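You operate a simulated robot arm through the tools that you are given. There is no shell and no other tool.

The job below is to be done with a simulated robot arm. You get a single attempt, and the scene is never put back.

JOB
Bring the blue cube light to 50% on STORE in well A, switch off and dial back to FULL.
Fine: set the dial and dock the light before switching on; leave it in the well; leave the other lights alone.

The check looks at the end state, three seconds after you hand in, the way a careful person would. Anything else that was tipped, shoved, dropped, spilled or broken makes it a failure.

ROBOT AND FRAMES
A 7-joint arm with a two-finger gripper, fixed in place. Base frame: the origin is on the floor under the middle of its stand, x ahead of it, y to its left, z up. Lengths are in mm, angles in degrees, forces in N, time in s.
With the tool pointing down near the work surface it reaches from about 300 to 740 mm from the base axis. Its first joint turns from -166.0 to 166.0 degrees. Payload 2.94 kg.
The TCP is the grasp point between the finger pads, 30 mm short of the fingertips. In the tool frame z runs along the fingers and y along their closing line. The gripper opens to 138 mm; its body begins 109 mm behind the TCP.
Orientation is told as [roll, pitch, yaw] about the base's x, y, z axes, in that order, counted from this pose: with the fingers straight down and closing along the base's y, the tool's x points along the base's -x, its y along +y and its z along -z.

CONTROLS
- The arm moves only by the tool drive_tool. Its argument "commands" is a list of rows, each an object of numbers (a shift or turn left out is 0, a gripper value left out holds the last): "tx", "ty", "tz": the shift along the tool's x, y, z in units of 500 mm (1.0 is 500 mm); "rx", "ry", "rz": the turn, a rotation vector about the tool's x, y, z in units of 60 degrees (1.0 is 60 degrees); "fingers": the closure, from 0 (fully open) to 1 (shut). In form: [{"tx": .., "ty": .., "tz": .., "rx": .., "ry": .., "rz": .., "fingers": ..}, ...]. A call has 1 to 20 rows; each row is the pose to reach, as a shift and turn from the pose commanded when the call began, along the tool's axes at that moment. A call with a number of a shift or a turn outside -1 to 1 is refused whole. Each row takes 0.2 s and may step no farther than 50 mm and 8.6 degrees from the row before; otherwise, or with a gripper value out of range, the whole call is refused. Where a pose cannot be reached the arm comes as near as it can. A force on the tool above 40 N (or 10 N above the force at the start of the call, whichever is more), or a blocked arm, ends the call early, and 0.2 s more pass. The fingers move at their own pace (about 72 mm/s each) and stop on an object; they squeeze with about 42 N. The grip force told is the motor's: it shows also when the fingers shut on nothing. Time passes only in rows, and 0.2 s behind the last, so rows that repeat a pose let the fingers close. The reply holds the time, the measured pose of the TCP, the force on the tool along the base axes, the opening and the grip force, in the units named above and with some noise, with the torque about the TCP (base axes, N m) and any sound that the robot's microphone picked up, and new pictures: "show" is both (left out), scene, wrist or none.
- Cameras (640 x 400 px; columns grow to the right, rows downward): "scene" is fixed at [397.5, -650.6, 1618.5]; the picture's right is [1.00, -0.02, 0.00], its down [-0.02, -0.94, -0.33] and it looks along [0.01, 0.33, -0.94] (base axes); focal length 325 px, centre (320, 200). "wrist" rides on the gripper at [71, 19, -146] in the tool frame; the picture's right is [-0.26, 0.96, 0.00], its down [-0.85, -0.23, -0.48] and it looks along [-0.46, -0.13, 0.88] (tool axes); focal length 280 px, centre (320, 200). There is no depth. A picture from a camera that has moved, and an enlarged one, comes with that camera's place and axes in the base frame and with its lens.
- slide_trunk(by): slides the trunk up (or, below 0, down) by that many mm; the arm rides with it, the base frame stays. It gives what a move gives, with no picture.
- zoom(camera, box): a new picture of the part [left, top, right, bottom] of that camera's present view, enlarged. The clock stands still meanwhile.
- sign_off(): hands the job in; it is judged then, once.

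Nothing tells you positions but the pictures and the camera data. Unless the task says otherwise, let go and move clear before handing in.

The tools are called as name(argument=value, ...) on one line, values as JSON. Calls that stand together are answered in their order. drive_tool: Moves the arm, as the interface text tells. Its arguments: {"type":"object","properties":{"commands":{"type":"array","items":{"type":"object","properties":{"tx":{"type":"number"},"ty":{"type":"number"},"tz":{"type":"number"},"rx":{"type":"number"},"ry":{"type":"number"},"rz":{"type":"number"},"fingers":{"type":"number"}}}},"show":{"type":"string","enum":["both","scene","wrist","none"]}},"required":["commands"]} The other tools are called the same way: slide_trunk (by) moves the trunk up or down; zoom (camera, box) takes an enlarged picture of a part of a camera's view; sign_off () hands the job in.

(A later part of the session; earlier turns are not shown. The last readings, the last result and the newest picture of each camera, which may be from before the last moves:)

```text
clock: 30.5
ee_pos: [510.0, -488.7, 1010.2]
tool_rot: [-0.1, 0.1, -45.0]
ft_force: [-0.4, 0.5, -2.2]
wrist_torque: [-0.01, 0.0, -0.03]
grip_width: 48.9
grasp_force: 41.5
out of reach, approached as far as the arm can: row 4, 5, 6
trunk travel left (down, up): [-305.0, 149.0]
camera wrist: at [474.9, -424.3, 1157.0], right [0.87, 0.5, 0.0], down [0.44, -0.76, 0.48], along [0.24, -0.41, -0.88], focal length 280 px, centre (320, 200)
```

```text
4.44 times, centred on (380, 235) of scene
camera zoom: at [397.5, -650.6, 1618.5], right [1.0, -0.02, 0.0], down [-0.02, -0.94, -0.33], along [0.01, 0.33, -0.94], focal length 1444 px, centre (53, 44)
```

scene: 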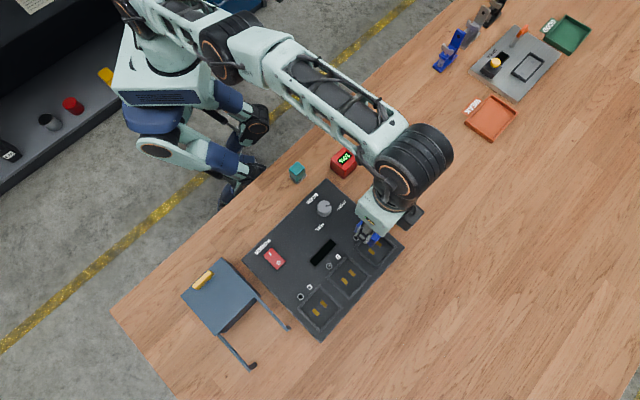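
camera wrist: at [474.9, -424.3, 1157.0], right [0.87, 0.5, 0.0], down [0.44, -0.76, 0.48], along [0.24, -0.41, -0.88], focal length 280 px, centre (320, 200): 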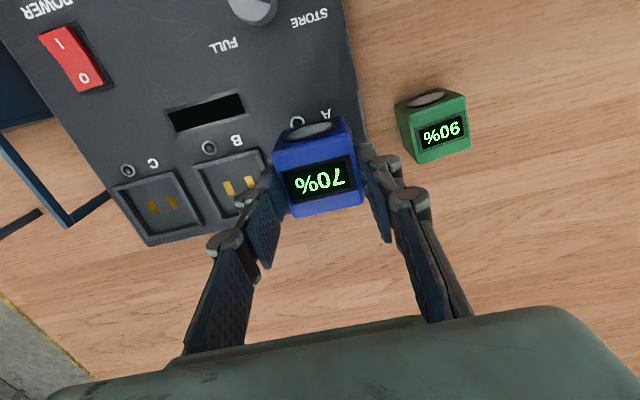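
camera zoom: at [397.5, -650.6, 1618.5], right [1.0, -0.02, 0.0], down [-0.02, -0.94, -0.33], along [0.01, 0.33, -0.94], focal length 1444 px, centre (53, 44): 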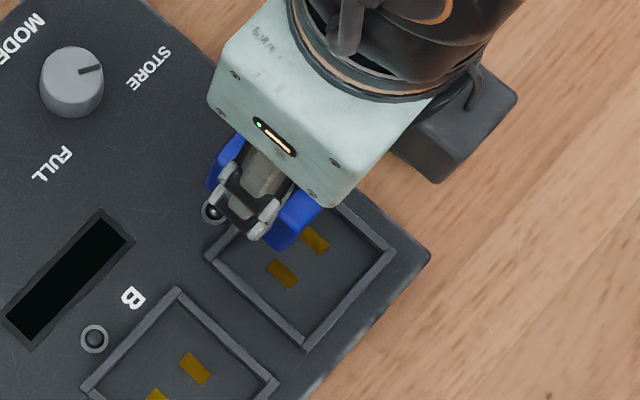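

The lift went well, but well A is at the arm's reach limit with the trunk at this height. I'll draw back a little and raise the tool, then lower the trunk so the shoulder sits lower and the reach grows.

drive_tool(commands=[{"tx": 0.0462, "ty": -0.001, "tz": -0.02}, {"tx": 0.0924, "ty": -0.002, "tz": -0.07}, {"tx": 0.1386, "ty": -0.003, "tz": -0.14}, {"tx": 0.1386, "ty": -0.003, "tz": -0.2}, {"tx": 0.1386, "ty": -0.003, "tz": -0.2}], show="scene")

```text
clock: 31.7
ee_pos: [461.2, -440.0, 1112.5]
tool_rot: [0.0, 0.1, -45.0]
ft_force: [0.7, -0.5, -2.4]
wrist_torque: [-0.01, -0.02, 0.0]
grip_width: 49.1
grasp_force: 41.8
trunk travel left (down, up): [-305.0, 149.0]
```

scene: 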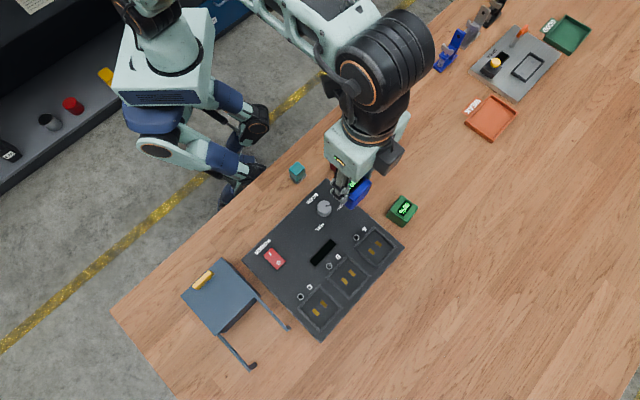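

The tool is now at z 1112 with the cube secure. I'll lower the trunk by 100 and try the reach again.

slide_trunk(by=-100)

drive_tool(commands=[{"tx": -0.03, "ty": 0.0}, {"tx": -0.06, "ty": 0.0}, {"tx": -0.09, "ty": 0.0}, {"tx": -0.12, "ty": 0.0}, {"tx": -0.15, "ty": 0.0}, {"tx": -0.17, "ty": 0.0}, {"tx": -0.17, "ty": 0.0}], show="both")

```text
clock: 33.0
ee_pos: [461.4, -440.2, 1013.0]
tool_rot: [0.0, 0.0, -44.9]
ft_force: [-0.9, 0.4, -2.3]
wrist_torque: [-0.03, 0.0, 0.0]
grip_width: 49.2
grasp_force: 42.2
trunk travel left (down, up): [-205.0, 249.0]
```

```text
clock: 34.6
ee_pos: [489.1, -460.5, 1001.4]
tool_rot: [0.0, 0.0, -45.0]
ft_force: [0.5, -0.4, -2.1]
wrist_torque: [-0.03, -0.01, -0.01]
grip_width: 49.1
grasp_force: 42.1
out of reach, approached as far as the arm can: row 3, 4, 5, 6, 7
trunk travel left (down, up): [-205.0, 249.0]
camera wrist: at [453.5, -397.1, 1148.8], right [0.87, 0.5, 0.0], down [0.44, -0.76, 0.48], along [0.24, -0.41, -0.88], focal length 280 px, centre (320, 200)
```

scene: 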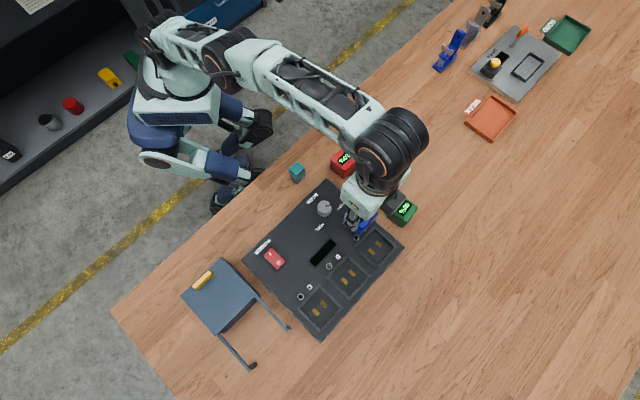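
wrist: 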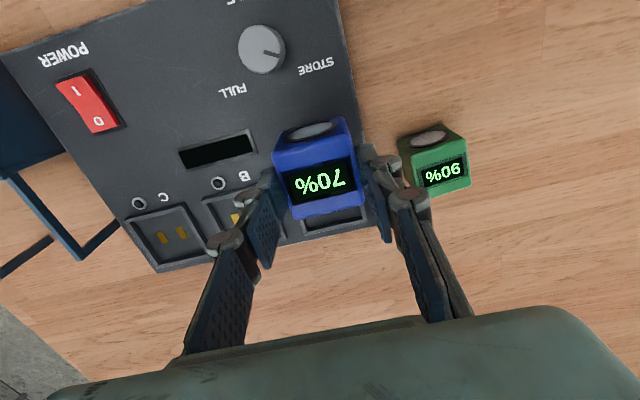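

The reach shrank, so the shoulder is the low point and a higher trunk gives more reach. I'll draw in, raise the trunk by 230, and bring the tool down with the arm instead.

drive_tool(commands=[{"tx": 0.02, "tz": 0.0}, {"tx": 0.05, "tz": 0.0}, {"tx": 0.05, "tz": 0.0}], show="none")

slide_trunk(by=230)

drive_tool(commands=[{"tz": 0.08}, {"tz": 0.16}, {"tz": 0.24}, {"tz": 0.32}, {"tz": 0.38}, {"tz": 0.42}, {"tz": 0.42}], show="both")

```text
clock: 35.4
ee_pos: [470.5, -443.6, 1001.9]
tool_rot: [0.0, 0.0, -44.9]
ft_force: [-0.6, -0.8, -2.7]
wrist_torque: [0.01, -0.01, 0.04]
grip_width: 49.0
grasp_force: 42.2
trunk travel left (down, up): [-205.0, 249.0]
```

```text
clock: 37.9
ee_pos: [471.3, -442.9, 1231.8]
tool_rot: [0.0, 0.0, -44.9]
ft_force: [0.4, -0.2, -1.8]
wrist_torque: [-0.02, 0.0, -0.03]
grip_width: 49.1
grasp_force: 41.9
trunk travel left (down, up): [-435.0, 19.0]
```

```text
clock: 39.5
ee_pos: [471.3, -443.0, 1021.3]
tool_rot: [0.0, 0.0, -44.9]
ft_force: [-1.0, 0.1, -1.6]
wrist_torque: [0.03, -0.03, -0.01]
grip_width: 48.9
grasp_force: 42.3
trunk travel left (down, up): [-435.0, 19.0]
camera wrist: at [436.0, -379.3, 1168.2], right [0.87, 0.5, 0.0], down [0.44, -0.76, 0.48], along [0.24, -0.41, -0.88], focal length 280 px, centre (320, 200)
```

scene: 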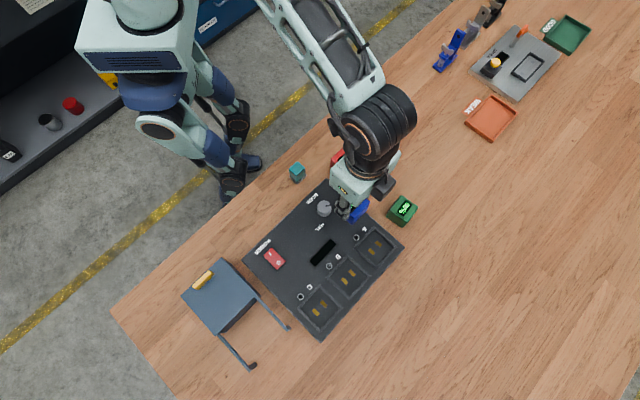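
wrist: 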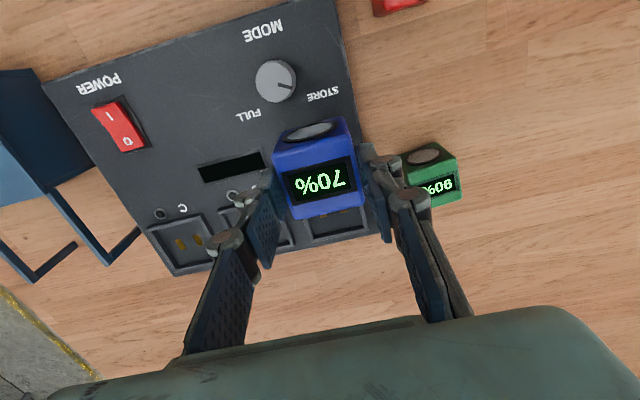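

The trunk is back up and the tool is at z 1021 with the cube secure. I'll lower it slightly and move out over well A.

drive_tool(commands=[{"tx": -0.03, "ty": -0.003, "tz": 0.04}, {"tx": -0.08, "ty": -0.008, "tz": 0.06}, {"tx": -0.13, "ty": -0.013, "tz": 0.06}, {"tx": -0.1843, "ty": -0.0182, "tz": 0.06}, {"tx": -0.1843, "ty": -0.0182, "tz": 0.06}], show="both")

zoom(camera="wrist", box=[200, 80, 440, 260])

zoom(camera="scene", box=[330, 190, 430, 280])

```text
clock: 40.6
ee_pos: [522.0, -511.9, 989.8]
tool_rot: [-0.1, 0.1, -45.1]
ft_force: [-0.6, -0.3, -3.0]
wrist_torque: [0.02, 0.03, -0.01]
grip_width: 49.3
grasp_force: 42.0
out of reach, approached as far as the arm can: row 4, 5
trunk travel left (down, up): [-435.0, 19.0]
camera wrist: at [488.0, -448.0, 1137.1], right [0.87, 0.5, 0.0], down [0.44, -0.76, 0.47], along [0.24, -0.41, -0.88], focal length 280 px, centre (320, 200)
```

scene: 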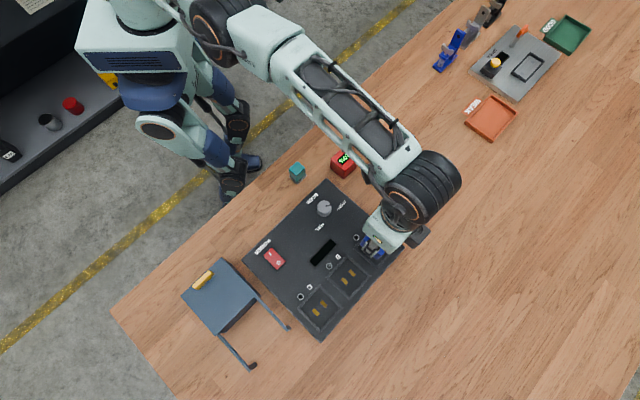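
wrist: 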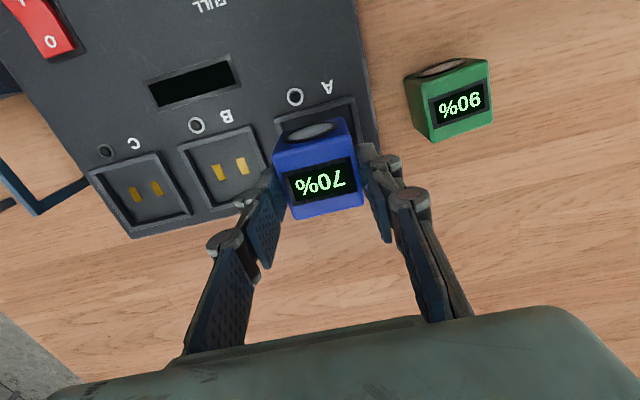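

```text
2.22 times, centred on (320, 170) of wrist
camera zoom: at [488.0, -448.0, 1137.1], right [0.87, 0.5, 0.0], down [0.44, -0.76, 0.47], along [0.24, -0.41, -0.88], focal length 623 px, centre (320, 267)
```

zoom: 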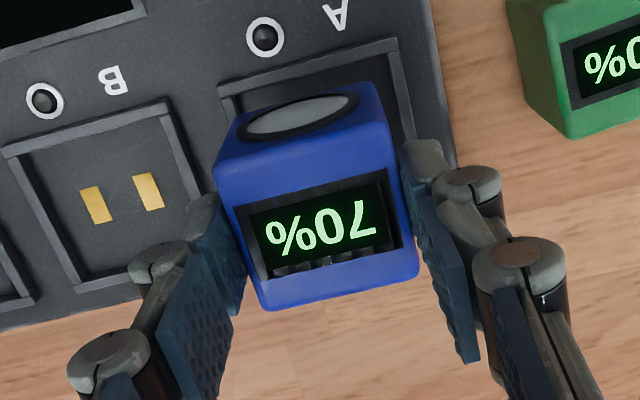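

```text
4.44 times, centred on (380, 235) of scene
camera zoom: at [397.5, -650.6, 1618.5], right [1.0, -0.02, 0.0], down [-0.02, -0.94, -0.33], along [0.01, 0.33, -0.94], focal length 1444 px, centre (53, 44)
```

zoom: 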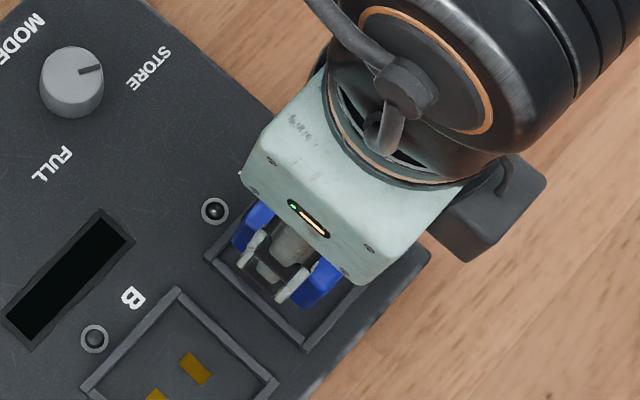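

It falls just short of the well centre, by some 7 mm, at this height. Lowering nearer the well should gain reach, so I'll descend to just above the rim and push for the centre.

drive_tool(commands=[{"tz": 0.03}, {"tz": 0.052}, {"tx": -0.007, "ty": 0.0027, "tz": 0.052}, {"tx": -0.0136, "ty": 0.0054, "tz": 0.052}, {"tx": -0.0136, "ty": 0.0054, "tz": 0.052}], show="both")

zoom(camera="wrist", box=[200, 80, 440, 260])

zoom(camera="scene", box=[330, 190, 430, 280])

```text
clock: 41.9
ee_pos: [525.9, -511.2, 965.3]
tool_rot: [0.0, 0.0, -45.0]
ft_force: [-0.5, 0.3, -2.2]
wrist_torque: [0.02, 0.0, 0.04]
grip_width: 49.3
grasp_force: 42.6
out of reach, approached as far as the arm can: row 4, 5
trunk travel left (down, up): [-435.0, 19.0]
camera wrist: at [491.6, -448.0, 1112.0], right [0.87, 0.5, 0.0], down [0.44, -0.76, 0.48], along [0.24, -0.41, -0.88], focal length 280 px, centre (320, 200)
```

scene: 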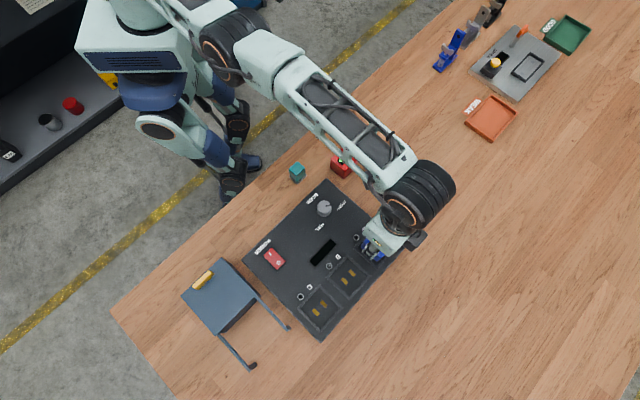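
wrist: 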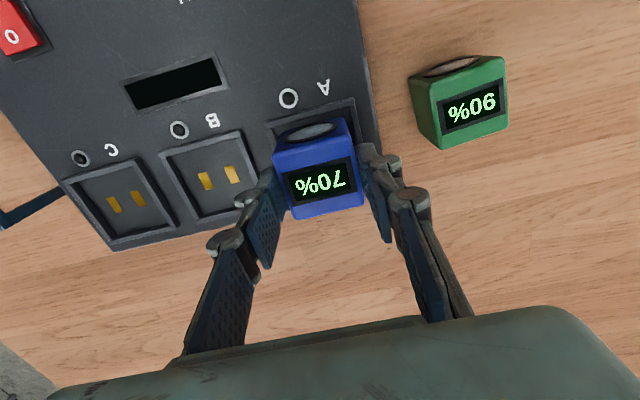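

```text
2.22 times, centred on (320, 170) of wrist
camera zoom: at [491.6, -448.0, 1112.0], right [0.87, 0.5, 0.0], down [0.44, -0.76, 0.48], along [0.24, -0.41, -0.88], focal length 623 px, centre (320, 267)
```

zoom: 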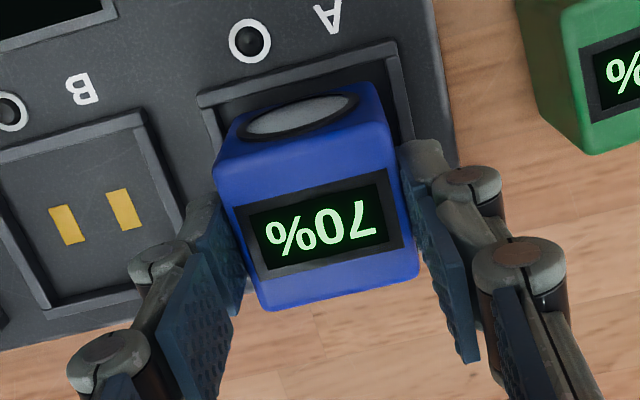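

```text
4.44 times, centred on (380, 235) of scene
camera zoom: at [397.5, -650.6, 1618.5], right [1.0, -0.02, 0.0], down [-0.02, -0.94, -0.33], along [0.01, 0.33, -0.94], focal length 1444 px, centre (53, 44)
```

zoom: 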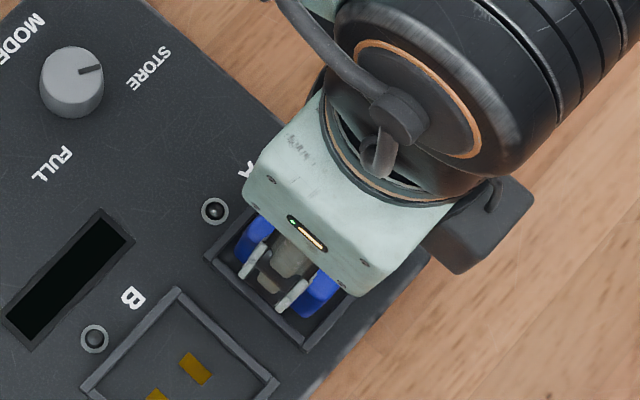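

I'm within about 4 mm of the well centre, and lower relative to the shoulder is clearly better. I'll raise the trunk by its remaining 19 mm and come back down with the arm to gain the rest.

slide_trunk(by=19)

drive_tool(commands=[{"tz": 0.02}, {"tz": 0.038}, {"tx": -0.005, "tz": 0.04}, {"tx": -0.0095, "tz": 0.04}, {"tx": -0.0095, "tz": 0.04}], show="both")

zoom(camera="wrist", box=[200, 80, 440, 260])

```text
clock: 42.5
ee_pos: [526.7, -511.9, 984.2]
tool_rot: [0.0, 0.0, -44.9]
ft_force: [-0.3, -0.4, -2.7]
wrist_torque: [0.0, 0.02, -0.01]
grip_width: 49.2
grasp_force: 41.8
trunk travel left (down, up): [-454.0, 0.0]
```

```text
clock: 43.7
ee_pos: [527.5, -511.5, 963.2]
tool_rot: [-0.1, -0.1, -44.9]
ft_force: [-0.7, -0.4, -2.2]
wrist_torque: [-0.02, -0.01, -0.01]
grip_width: 49.2
grasp_force: 41.6
out of reach, approached as far as the arm can: row 4, 5
trunk travel left (down, up): [-454.0, 0.0]
camera wrist: at [492.4, -448.0, 1110.3], right [0.87, 0.5, 0.0], down [0.44, -0.76, 0.48], along [0.24, -0.41, -0.88], focal length 280 px, centre (320, 200)
```

scene: 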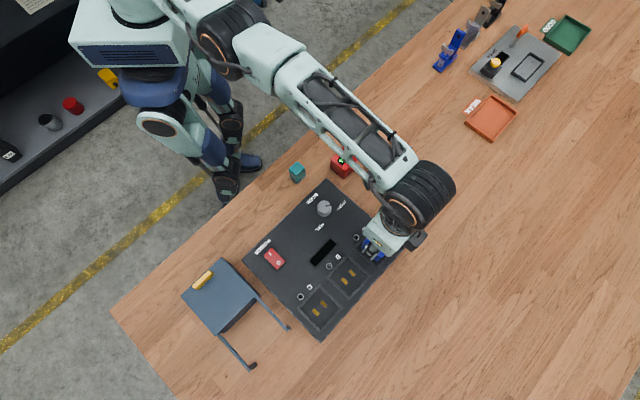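
wrist: 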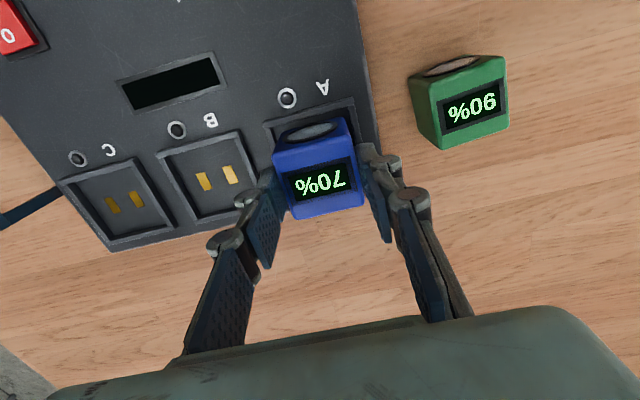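

```text
2.22 times, centred on (320, 170) of wrist
camera zoom: at [492.4, -448.0, 1110.3], right [0.87, 0.5, 0.0], down [0.44, -0.76, 0.48], along [0.24, -0.41, -0.88], focal length 623 px, centre (320, 267)
```

zoom: 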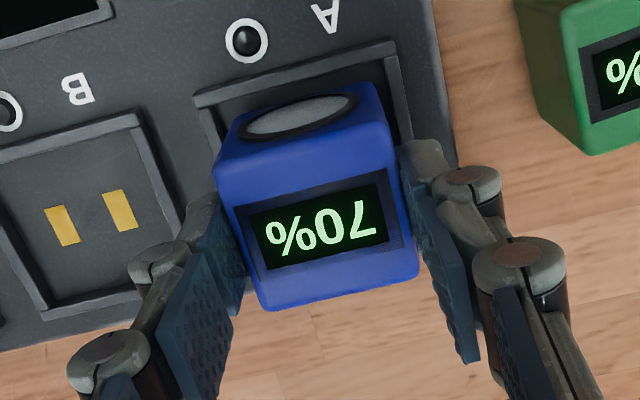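

The arm tops out about 4 mm short of the well centre with the cube gripped centrally. I'll set the cube back on its original spot and regrip it about 10 mm nearer the robot, which brings the well within easy reach.

drive_tool(commands=[{"tz": -0.07}, {"tx": 0.0577, "ty": 0.0546, "tz": -0.07}, {"tx": 0.1154, "ty": 0.1091, "tz": -0.07}, {"tx": 0.173, "ty": 0.1637, "tz": -0.07}, {"tx": 0.2307, "ty": 0.2182, "tz": -0.07}, {"tx": 0.2307, "ty": 0.2182, "tz": -0.05}, {"tx": 0.2307, "ty": 0.2182, "tz": -0.03}], show="both")

```text
clock: 45.3
ee_pos: [602.3, -419.9, 991.5]
tool_rot: [0.0, 0.1, -44.9]
ft_force: [0.9, -0.5, -2.2]
wrist_torque: [0.01, 0.03, 0.02]
grip_width: 49.2
grasp_force: 42.4
out of reach, approached as far as the arm can: row 2, 3, 4, 5, 6, 7
trunk travel left (down, up): [-454.0, 0.0]
camera wrist: at [568.2, -356.0, 1139.1], right [0.87, 0.5, 0.0], down [0.44, -0.76, 0.47], along [0.24, -0.41, -0.88], focal length 280 px, centre (320, 200)
```

scene: 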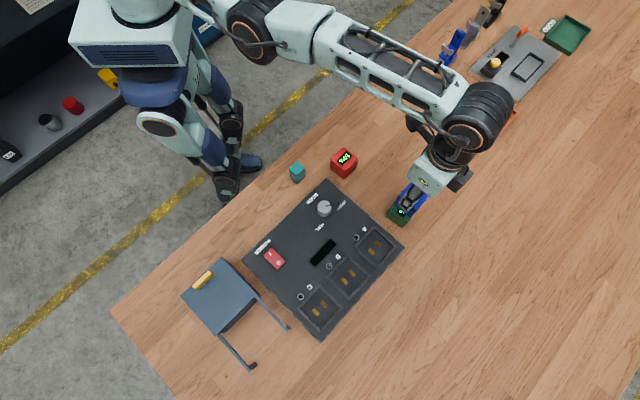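
wrist: 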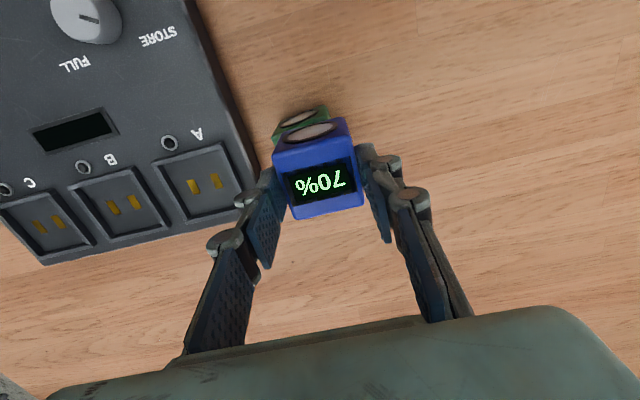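

The arm slid along its reach limit and now holds the cube above the green one, clear by about 15 mm with no contact force. I'll move straight inward at this height to over the original spot.

drive_tool(commands=[{"tx": 0.03, "ty": -0.003}, {"tx": 0.08, "ty": -0.008}, {"tx": 0.13, "ty": -0.012}, {"tx": 0.17, "ty": -0.016}, {"tx": 0.2079, "ty": -0.0192}, {"tx": 0.2079, "ty": -0.0192}], show="both")

```text
clock: 46.7
ee_pos: [601.8, -420.0, 991.9]
tool_rot: [-0.1, 0.1, -44.9]
ft_force: [-0.5, 0.3, -2.1]
wrist_torque: [0.01, -0.03, -0.02]
grip_width: 49.0
grasp_force: 42.0
out of reach, approached as far as the arm can: row 1, 2, 3, 4, 5, 6
trunk travel left (down, up): [-454.0, 0.0]
camera wrist: at [568.3, -356.1, 1139.3], right [0.87, 0.5, 0.0], down [0.44, -0.76, 0.47], along [0.24, -0.41, -0.88], focal length 280 px, centre (320, 200)
```

scene: 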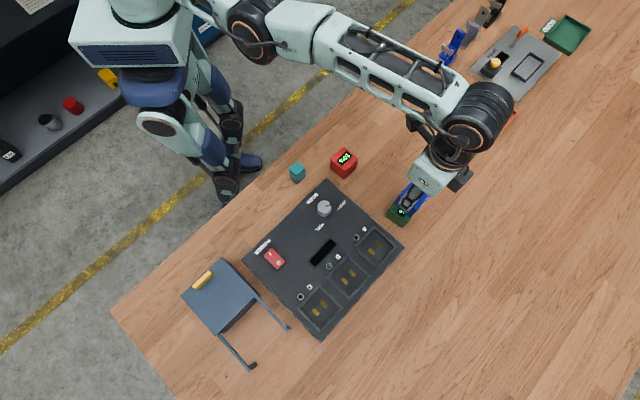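
wrist: 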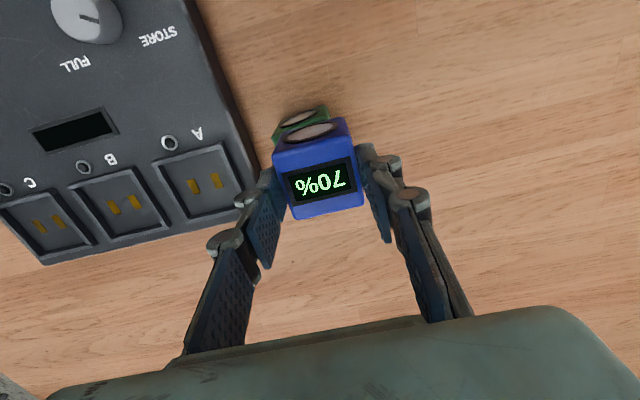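

The arm is stretched straight, and the last inward move was not solved. I'll try small steps in different directions to unlock it, staying well above the green cube.

drive_tool(commands=[{"tx": 0.004, "ty": -0.0007}, {"tx": 0.008, "ty": -0.0014}, {"tx": 0.012, "ty": -0.002}, {"tx": 0.02, "ty": -0.0035}], show="none")

```text
clock: 47.7
ee_pos: [602.7, -419.9, 992.9]
tool_rot: [0.0, 0.2, -44.9]
ft_force: [-0.3, 0.2, -3.3]
wrist_torque: [0.0, 0.03, 0.02]
grip_width: 49.2
grasp_force: 42.0
out of reach, approached as far as the arm can: row 3, 4
trunk travel left (down, up): [-454.0, 0.0]
```

Small inward steps don't move it, though sideways motion works. I'll swing sideways away from over the green cube while asking for a little inward travel.

drive_tool(commands=[{"tx": 0.021, "ty": 0.0415}, {"tx": 0.042, "ty": 0.083}, {"tx": 0.063, "ty": 0.1245}, {"tx": 0.063, "ty": 0.1245}], show="both")

```text
clock: 48.7
ee_pos: [639.7, -363.2, 995.6]
tool_rot: [-0.1, 0.2, -45.0]
ft_force: [-0.3, -1.0, -1.6]
wrist_torque: [0.0, -0.02, 0.0]
grip_width: 49.3
grasp_force: 41.4
out of reach, approached as far as the arm can: row 1, 2, 3, 4
trunk travel left (down, up): [-454.0, 0.0]
camera wrist: at [605.5, -299.4, 1141.9], right [0.87, 0.5, 0.0], down [0.44, -0.76, 0.47], along [0.23, -0.41, -0.88], focal length 280 px, centre (320, 200)
```

scene: 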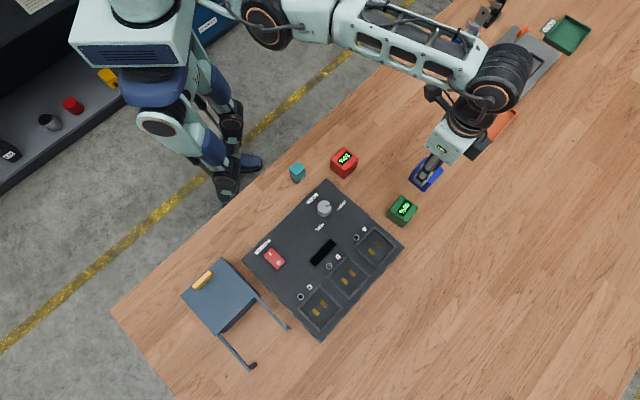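
wrist: 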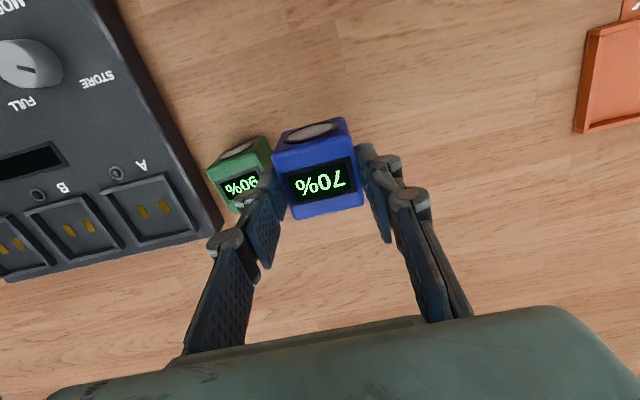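

The cube is now clear of everything, above open table at (640, -363). I'll try raising the tool along the reach limit, with inward motion added, to bend the elbow.

drive_tool(commands=[{"tz": -0.06}, {"tz": -0.12}, {"tz": -0.18}, {"tx": 0.05, "tz": -0.2}, {"tx": 0.1, "tz": -0.2}, {"tx": 0.1, "tz": -0.2}], show="scene")

```text
clock: 50.1
ee_pos: [635.4, -347.0, 1101.9]
tool_rot: [0.1, 0.1, -45.0]
ft_force: [0.1, -0.1, -1.6]
wrist_torque: [0.02, 0.02, 0.0]
grip_width: 49.0
grasp_force: 41.8
out of reach, approached as far as the arm can: row 2, 3, 4, 5, 6
trunk travel left (down, up): [-454.0, 0.0]
```

scene: 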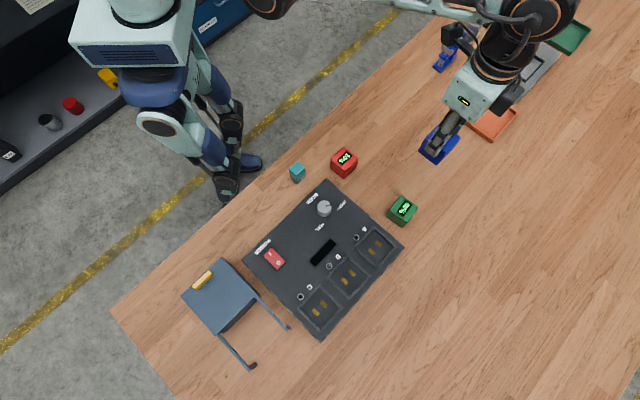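

The arm climbs along its limit, so I'll follow that up and inward to where horizontal inward moves worked before.

drive_tool(commands=[{"tx": 0.02, "ty": -0.006, "tz": -0.06}, {"tx": 0.04, "ty": -0.012, "tz": -0.12}, {"tx": 0.07, "ty": -0.02, "tz": -0.18}, {"tx": 0.1, "ty": -0.03, "tz": -0.24}, {"tx": 0.14, "ty": -0.04, "tz": -0.3}, {"tx": 0.18, "ty": -0.05, "tz": -0.3}, {"tx": 0.18, "ty": -0.05, "tz": -0.3}], show="scene")

```text
clock: 51.7
ee_pos: [587.1, -321.1, 1263.1]
tool_rot: [0.0, 0.0, -45.0]
ft_force: [-0.1, 0.0, -2.2]
wrist_torque: [0.0, 0.0, 0.02]
grip_width: 48.9
grasp_force: 41.8
out of reach, approached as far as the arm can: row 2, 3, 4, 5, 6, 7
trunk travel left (down, up): [-454.0, 0.0]
```

scene: 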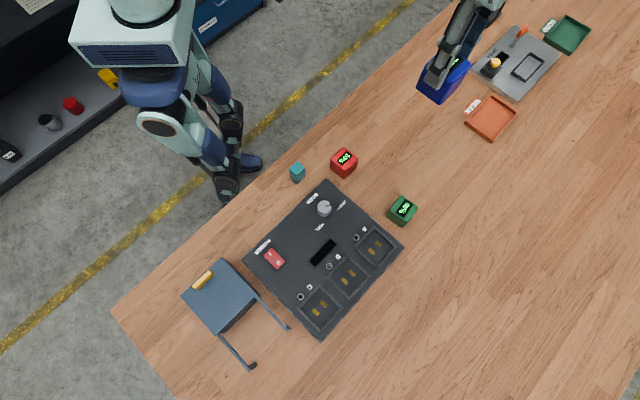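

I'm at z 1263, where an inward move worked before. I'll try it again here.

drive_tool(commands=[{"tx": 0.02, "ty": -0.006}, {"tx": 0.04, "ty": -0.012}, {"tx": 0.07, "ty": -0.02}, {"tx": 0.1, "ty": -0.03}, {"tx": 0.1, "ty": -0.03}], show="none")

```text
clock: 52.9
ee_pos: [583.5, -318.7, 1276.2]
tool_rot: [0.0, 0.0, -44.8]
ft_force: [-0.6, 0.0, -2.5]
wrist_torque: [0.0, -0.02, -0.01]
grip_width: 48.9
grasp_force: 41.5
out of reach, approached as far as the arm can: row 1, 2, 3, 4, 5
trunk travel left (down, up): [-454.0, 0.0]
```

The reach data fit a fully straightened elbow, perhaps nudged just past straight. I'm high above everything, so I'll push outward a little and pull back in to get it to bend again.

drive_tool(commands=[{"tx": -0.05}, {"tx": -0.1}, {"tx": -0.1}, {"tx": -0.02}, {"tx": 0.05, "ty": -0.015}, {"tx": 0.08, "ty": -0.024}], show="none")

```text
clock: 54.3
ee_pos: [544.5, -300.6, 1277.4]
tool_rot: [-0.1, 0.0, -44.9]
ft_force: [0.4, -0.2, -1.8]
wrist_torque: [-0.05, 0.04, -0.01]
grip_width: 48.9
grasp_force: 42.3
out of reach, approached as far as the arm can: row 1, 2, 3, 4
trunk travel left (down, up): [-454.0, 0.0]
```

The elbow is bent again and the arm responds normally. I'll now come down over the blue cube's original spot.

drive_tool(commands=[{"tx": -0.0054, "ty": -0.0128, "tz": 0.073}, {"tx": -0.0108, "ty": -0.0256, "tz": 0.146}, {"tx": -0.0161, "ty": -0.0384, "tz": 0.219}, {"tx": -0.0215, "ty": -0.0513, "tz": 0.292}, {"tx": -0.0269, "ty": -0.0641, "tz": 0.365}, {"tx": -0.0323, "ty": -0.0769, "tz": 0.438}, {"tx": -0.0376, "ty": -0.0897, "tz": 0.511}, {"tx": -0.043, "ty": -0.1025, "tz": 0.56}, {"tx": -0.043, "ty": -0.1025, "tz": 0.56}], show="both")

zoom(camera="wrist", box=[200, 80, 440, 260])

```text
clock: 56.3
ee_pos: [525.0, -351.1, 996.2]
tool_rot: [0.0, 0.0, -44.9]
ft_force: [0.4, -0.5, -2.2]
wrist_torque: [0.01, -0.01, -0.01]
grip_width: 49.1
grasp_force: 41.8
trunk travel left (down, up): [-454.0, 0.0]
camera wrist: at [489.3, -286.1, 1143.2], right [0.87, 0.5, 0.0], down [0.44, -0.76, 0.48], along [0.24, -0.41, -0.88], focal length 280 px, centre (320, 200)
```

scene: 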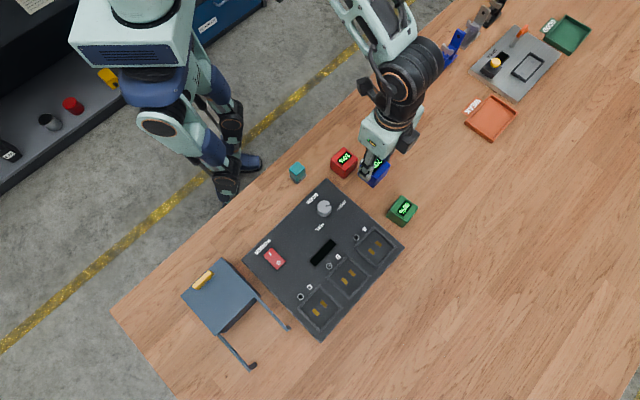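
wrist: 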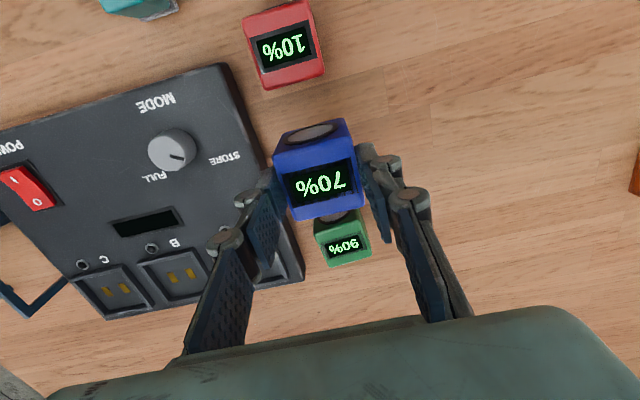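

```text
2.22 times, centred on (320, 170) of wrist
camera zoom: at [489.3, -286.1, 1143.2], right [0.87, 0.5, 0.0], down [0.44, -0.76, 0.48], along [0.24, -0.41, -0.88], focal length 623 px, centre (320, 267)
```

zoom: 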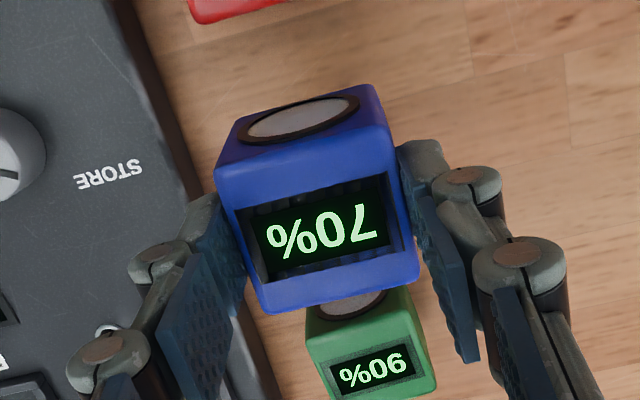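

The cube hovers over its original spot, with red and green clear on either side. I'll set it down and open the fingers.

drive_tool(commands=[{"tx": -0.0027, "ty": -0.0064, "tz": 0.04}, {"tx": -0.0027, "ty": -0.0064, "tz": 0.08}, {"tx": -0.0027, "ty": -0.0064, "tz": 0.11}, {"tx": -0.0027, "ty": -0.0064, "tz": 0.128}, {"tx": -0.0027, "ty": -0.0064, "tz": 0.136}, {"tx": -0.0027, "ty": -0.0064, "tz": 0.138}, {"tx": -0.0027, "ty": -0.0064, "tz": 0.138}], show="wrist")

```text
clock: 57.9
ee_pos: [522.7, -354.9, 927.6]
tool_rot: [0.0, 0.0, -45.0]
ft_force: [0.1, 0.1, -1.9]
wrist_torque: [0.01, 0.0, 0.0]
grip_width: 49.2
grasp_force: 42.0
trunk travel left (down, up): [-454.0, 0.0]
camera wrist: at [488.0, -291.3, 1074.1], right [0.87, 0.5, 0.0], down [0.44, -0.76, 0.48], along [0.24, -0.41, -0.88], focal length 280 px, centre (320, 200)
```

wrist: 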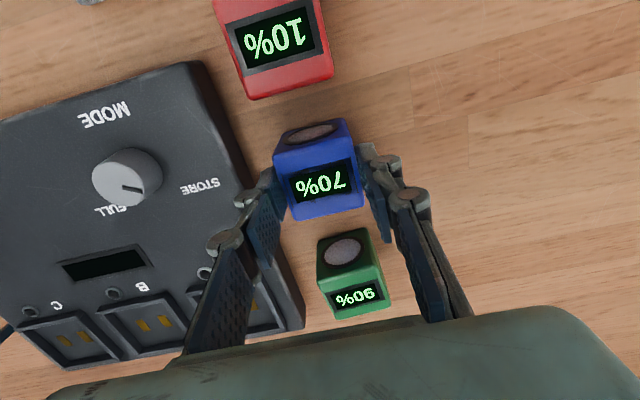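

The cube is a hair above the table. I'll ease it down, open, shift about 11 mm toward the robot and regrip.

drive_tool(commands=[{"tz": 0.002}, {"tz": 0.002, "fingers": 0.6}, {"tz": 0.002, "fingers": 0.5}, {"tz": 0.002, "fingers": 0.5}, {"tz": 0.002}, {"tx": 0.011, "tz": 0.001}, {"tx": 0.022, "tz": 0.001}, {"tx": 0.022, "tz": 0.001}], show="wrist")

zoom(camera="wrist", box=[220, 80, 440, 240])

```text
clock: 59.7
ee_pos: [515.7, -347.1, 927.1]
tool_rot: [0.1, -0.1, -44.9]
ft_force: [-0.5, 1.0, -0.7]
wrist_torque: [0.01, 0.02, -0.02]
grip_width: 69.0
grasp_force: 0.0
trunk travel left (down, up): [-454.0, 0.0]
camera wrist: at [479.8, -283.5, 1074.2], right [0.87, 0.5, 0.0], down [0.44, -0.76, 0.48], along [0.24, -0.41, -0.88], focal length 280 px, centre (320, 200)
```

wrist: 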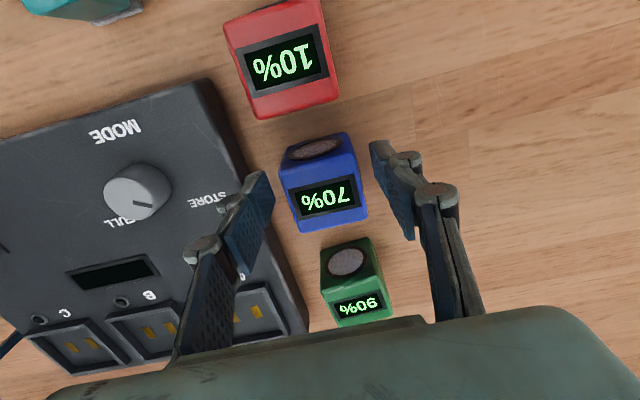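

```text
2.50 times, centred on (330, 160) of wrist
camera zoom: at [479.8, -283.5, 1074.2], right [0.87, 0.5, 0.0], down [0.44, -0.76, 0.48], along [0.24, -0.41, -0.88], focal length 701 px, centre (295, 300)
```

zoom: 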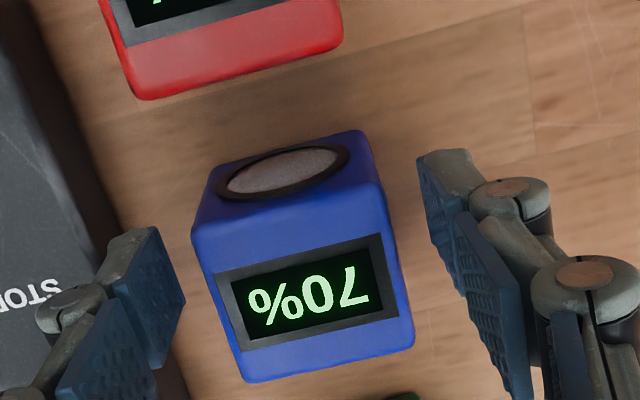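

The cube now sits about 10 mm outward of the grip centre, as intended. I'll close on it and lift.

drive_tool(commands=[{"fingers": 0.6}, {"fingers": 0.68}, {"fingers": 0.8}, {"fingers": 0.8}, {"fingers": 0.8}, {"tz": -0.02}, {"tz": -0.06}, {"tz": -0.11}, {"tz": -0.14}, {"tz": -0.14}], show="wrist")

zoom(camera="wrist", box=[220, 80, 440, 240])

```text
clock: 61.9
ee_pos: [515.5, -346.8, 997.0]
tool_rot: [0.0, 0.0, -44.9]
ft_force: [-0.3, 0.2, -2.1]
wrist_torque: [0.04, 0.03, -0.01]
grip_width: 49.2
grasp_force: 42.5
trunk travel left (down, up): [-454.0, 0.0]
camera wrist: at [480.1, -283.8, 1143.4], right [0.87, 0.5, 0.0], down [0.44, -0.76, 0.48], along [0.24, -0.41, -0.88], focal length 280 px, centre (320, 200)
```

wrist: 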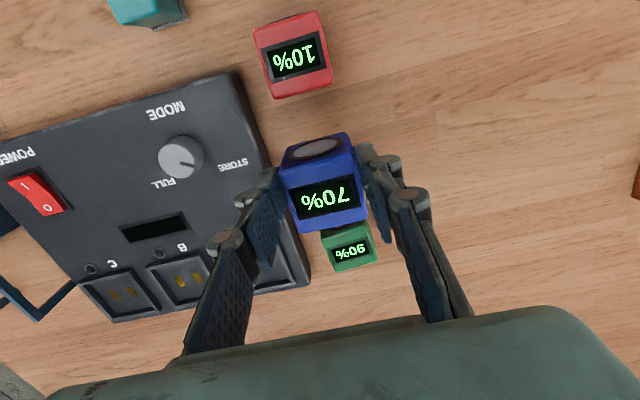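

```text
2.50 times, centred on (330, 160) of wrist
camera zoom: at [480.1, -283.8, 1143.4], right [0.87, 0.5, 0.0], down [0.44, -0.76, 0.48], along [0.24, -0.41, -0.88], focal length 701 px, centre (295, 300)
```

zoom: 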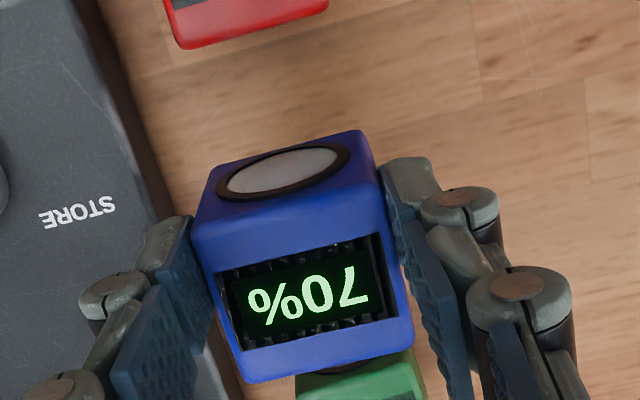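

The cube is level and firm. I'll carry it over well A, now with the grip point inside the arm's reach.

drive_tool(commands=[{"tx": -0.0465, "ty": -0.0432}, {"tx": -0.093, "ty": -0.0864}, {"tx": -0.1395, "ty": -0.1297}, {"tx": -0.186, "ty": -0.1729}, {"tx": -0.2325, "ty": -0.2161}, {"tx": -0.2325, "ty": -0.2161}, {"tx": -0.2325, "ty": -0.2161, "tz": 0.03}, {"tx": -0.2325, "ty": -0.2161, "tz": 0.05}, {"tx": -0.2325, "ty": -0.2161, "tz": 0.05}], show="both")

zoom(camera="wrist", box=[200, 80, 440, 260])

zoom(camera="scene", box=[330, 190, 430, 280])

```text
clock: 63.9
ee_pos: [521.1, -505.4, 972.5]
tool_rot: [0.0, 0.1, -44.9]
ft_force: [0.4, -0.4, -1.4]
wrist_torque: [0.05, 0.03, 0.01]
grip_width: 49.1
grasp_force: 41.8
trunk travel left (down, up): [-454.0, 0.0]
camera wrist: at [486.4, -442.0, 1118.2], right [0.87, 0.5, 0.0], down [0.44, -0.76, 0.48], along [0.24, -0.41, -0.88], focal length 280 px, centre (320, 200)
```

scene: 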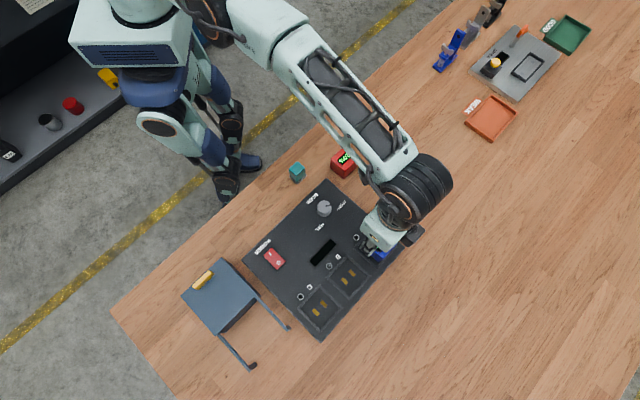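
wrist: 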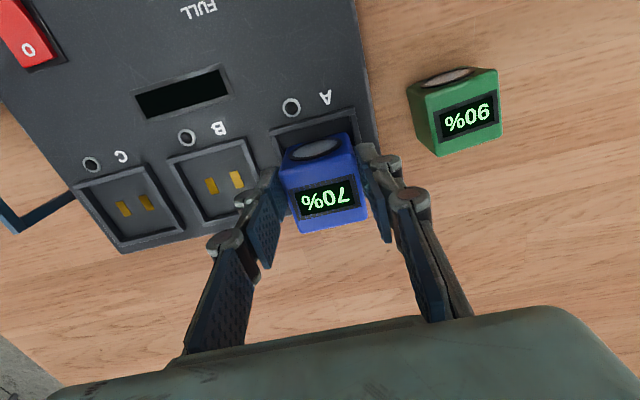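

```text
2.22 times, centred on (320, 170) of wrist
camera zoom: at [486.4, -442.0, 1118.2], right [0.87, 0.5, 0.0], down [0.44, -0.76, 0.48], along [0.24, -0.41, -0.88], focal length 623 px, centre (320, 267)
```

zoom: 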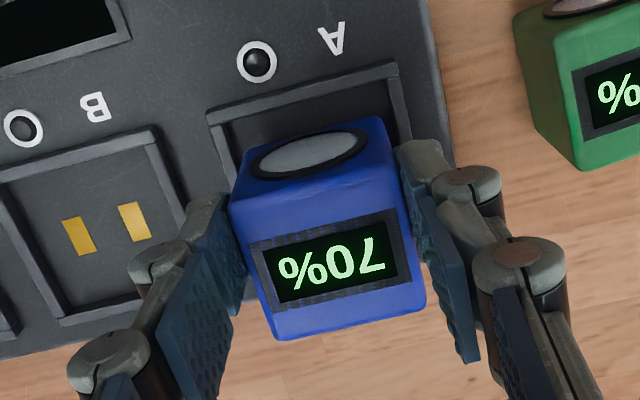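

```text
4.44 times, centred on (380, 235) of scene
camera zoom: at [397.5, -650.6, 1618.5], right [1.0, -0.02, 0.0], down [-0.02, -0.94, -0.33], along [0.01, 0.33, -0.94], focal length 1444 px, centre (53, 44)
```

zoom: 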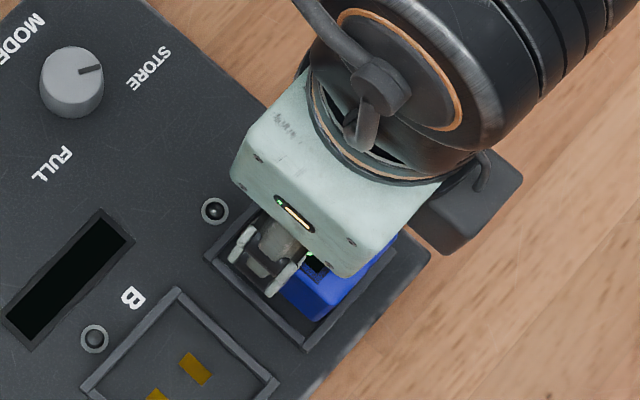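

The cube is nearly centred over well A. I'll nudge it about 1.5 mm, lower it to just above the rim, and check the alignment there.

drive_tool(commands=[{"tx": -0.0017, "ty": -0.0026, "tz": 0.01}, {"tx": -0.0017, "ty": -0.0026, "tz": 0.024}, {"tx": -0.0017, "ty": -0.0026, "tz": 0.024}], show="wrist")

zoom(camera="wrist", box=[260, 90, 400, 190])

zoom(camera="scene", box=[350, 220, 410, 270])

```text
clock: 64.7
ee_pos: [521.1, -506.3, 959.6]
tool_rot: [0.0, 0.0, -44.9]
ft_force: [0.2, -0.2, -2.4]
wrist_torque: [0.05, 0.03, 0.03]
grip_width: 48.9
grasp_force: 41.7
trunk travel left (down, up): [-454.0, 0.0]
camera wrist: at [485.8, -443.5, 1106.3], right [0.87, 0.5, 0.0], down [0.44, -0.76, 0.48], along [0.24, -0.41, -0.88], focal length 280 px, centre (320, 200)
```

wrist: 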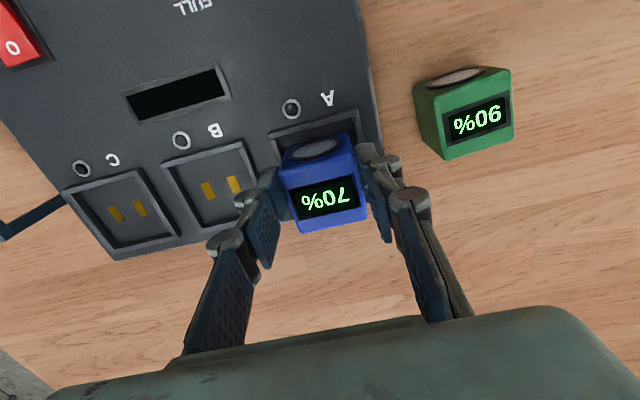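

```text
4.00 times, centred on (330, 140) of wrist
camera zoom: at [485.8, -443.5, 1106.3], right [0.87, 0.5, 0.0], down [0.44, -0.76, 0.48], along [0.24, -0.41, -0.88], focal length 1122 px, centre (280, 440)
```

zoom: 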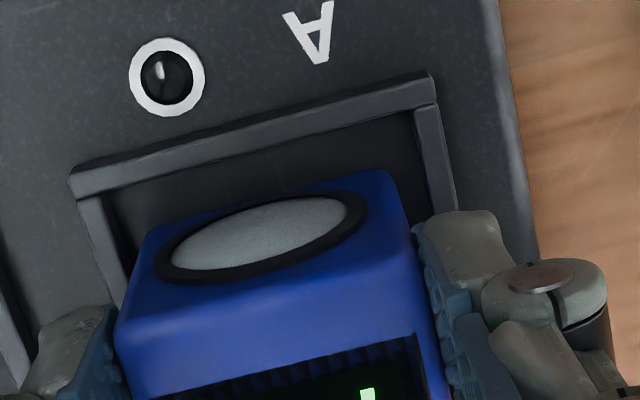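

```text
8.00 times, centred on (380, 245) of scene
camera zoom: at [397.5, -650.6, 1618.5], right [1.0, -0.02, 0.0], down [-0.02, -0.94, -0.33], along [0.01, 0.33, -0.94], focal length 2600 px, centre (-160, -160)
```

zoom: 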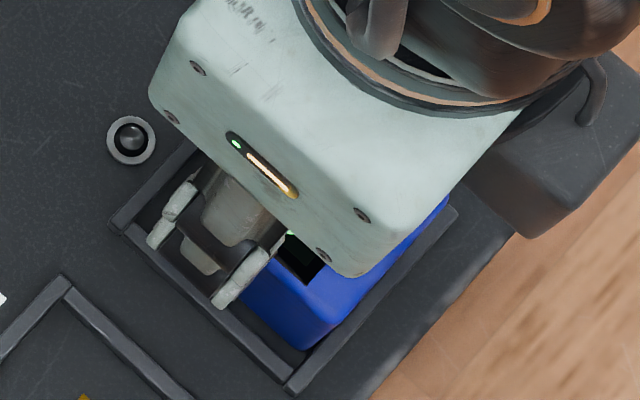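

The alignment is close: the well opening is about 59 mm, the cube 49 mm, and sideways it's centred. I'll shift 2 mm back toward the robot and lower it to the well floor, watching the force.

drive_tool(commands=[{"tx": 0.004, "ty": 0.0004}, {"tx": 0.004, "ty": 0.0004, "tz": 0.006}, {"tx": 0.004, "ty": 0.0004, "tz": 0.01}, {"tx": 0.004, "ty": 0.0004, "tz": 0.014}, {"tx": 0.004, "ty": 0.0004, "tz": 0.016}], show="wrist")

zoom(camera="wrist", box=[260, 90, 400, 190])

```text
clock: 65.9
ee_pos: [519.3, -507.5, 957.3]
tool_rot: [0.0, -0.6, -44.9]
ft_force: [0.8, -1.2, 24.6]
wrist_torque: [0.19, 0.23, 0.05]
grip_width: 49.4
grasp_force: 42.0
trunk travel left (down, up): [-454.0, 0.0]
camera wrist: at [483.5, -440.9, 1103.6], right [0.87, 0.5, 0.0], down [0.44, -0.76, 0.48], along [0.24, -0.42, -0.87], focal length 280 px, centre (320, 200)
```

wrist: 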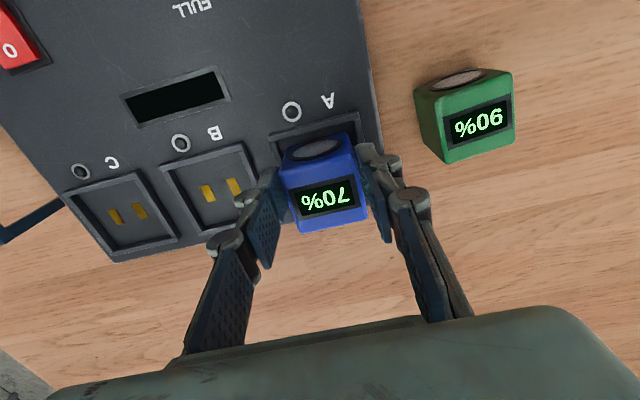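

```text
4.00 times, centred on (330, 140) of wrist
camera zoom: at [483.5, -440.9, 1103.6], right [0.87, 0.5, 0.0], down [0.44, -0.76, 0.48], along [0.24, -0.42, -0.87], focal length 1122 px, centre (280, 440)
```

zoom: 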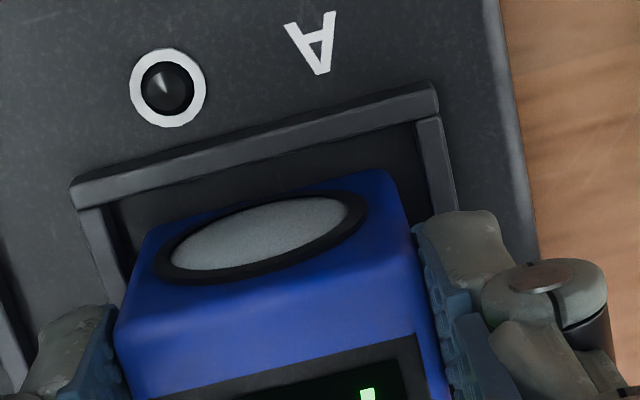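

There is a 25 N contact about 30 mm above table level, and the cube looks clear of the rim bars on the sides I can see. I'll check the front side in the scene view before letting go.

zoom(camera="scene", box=[355, 225, 405, 265])

zoom(camera="wrist", box=[265, 100, 385, 240])

```text
10.00 times, centred on (380, 245) of scene
camera zoom: at [397.5, -650.6, 1618.5], right [1.0, -0.02, 0.0], down [-0.02, -0.94, -0.33], along [0.01, 0.33, -0.94], focal length 3250 px, centre (-280, -250)
```

zoom: 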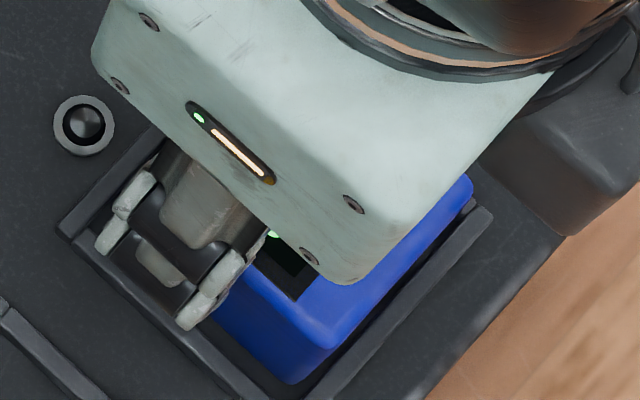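

```text
2.86 times, centred on (325, 170) of wrist
camera zoom: at [483.5, -440.9, 1103.6], right [0.87, 0.5, 0.0], down [0.44, -0.76, 0.48], along [0.24, -0.42, -0.87], focal length 801 px, centre (306, 286)
```

zoom: 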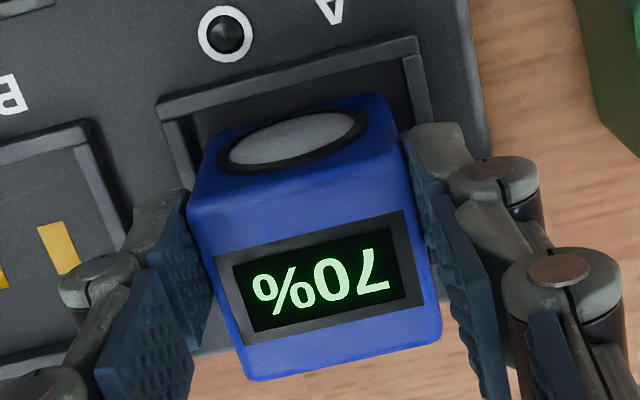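

The scene view shows the cube inside the rim on all sides with dark gaps along the bars. I'll relax the downward push and see how it rests before opening.

drive_tool(commands=[{"tz": -0.006}, {"tz": -0.01}, {"tz": -0.01}], show="none")

```text
clock: 66.7
ee_pos: [518.3, -504.8, 958.4]
tool_rot: [0.0, 0.0, -44.9]
ft_force: [3.4, -1.4, 10.9]
wrist_torque: [-0.49, -0.38, 0.1]
grip_width: 49.4
grasp_force: 41.8
trunk travel left (down, up): [-454.0, 0.0]
```

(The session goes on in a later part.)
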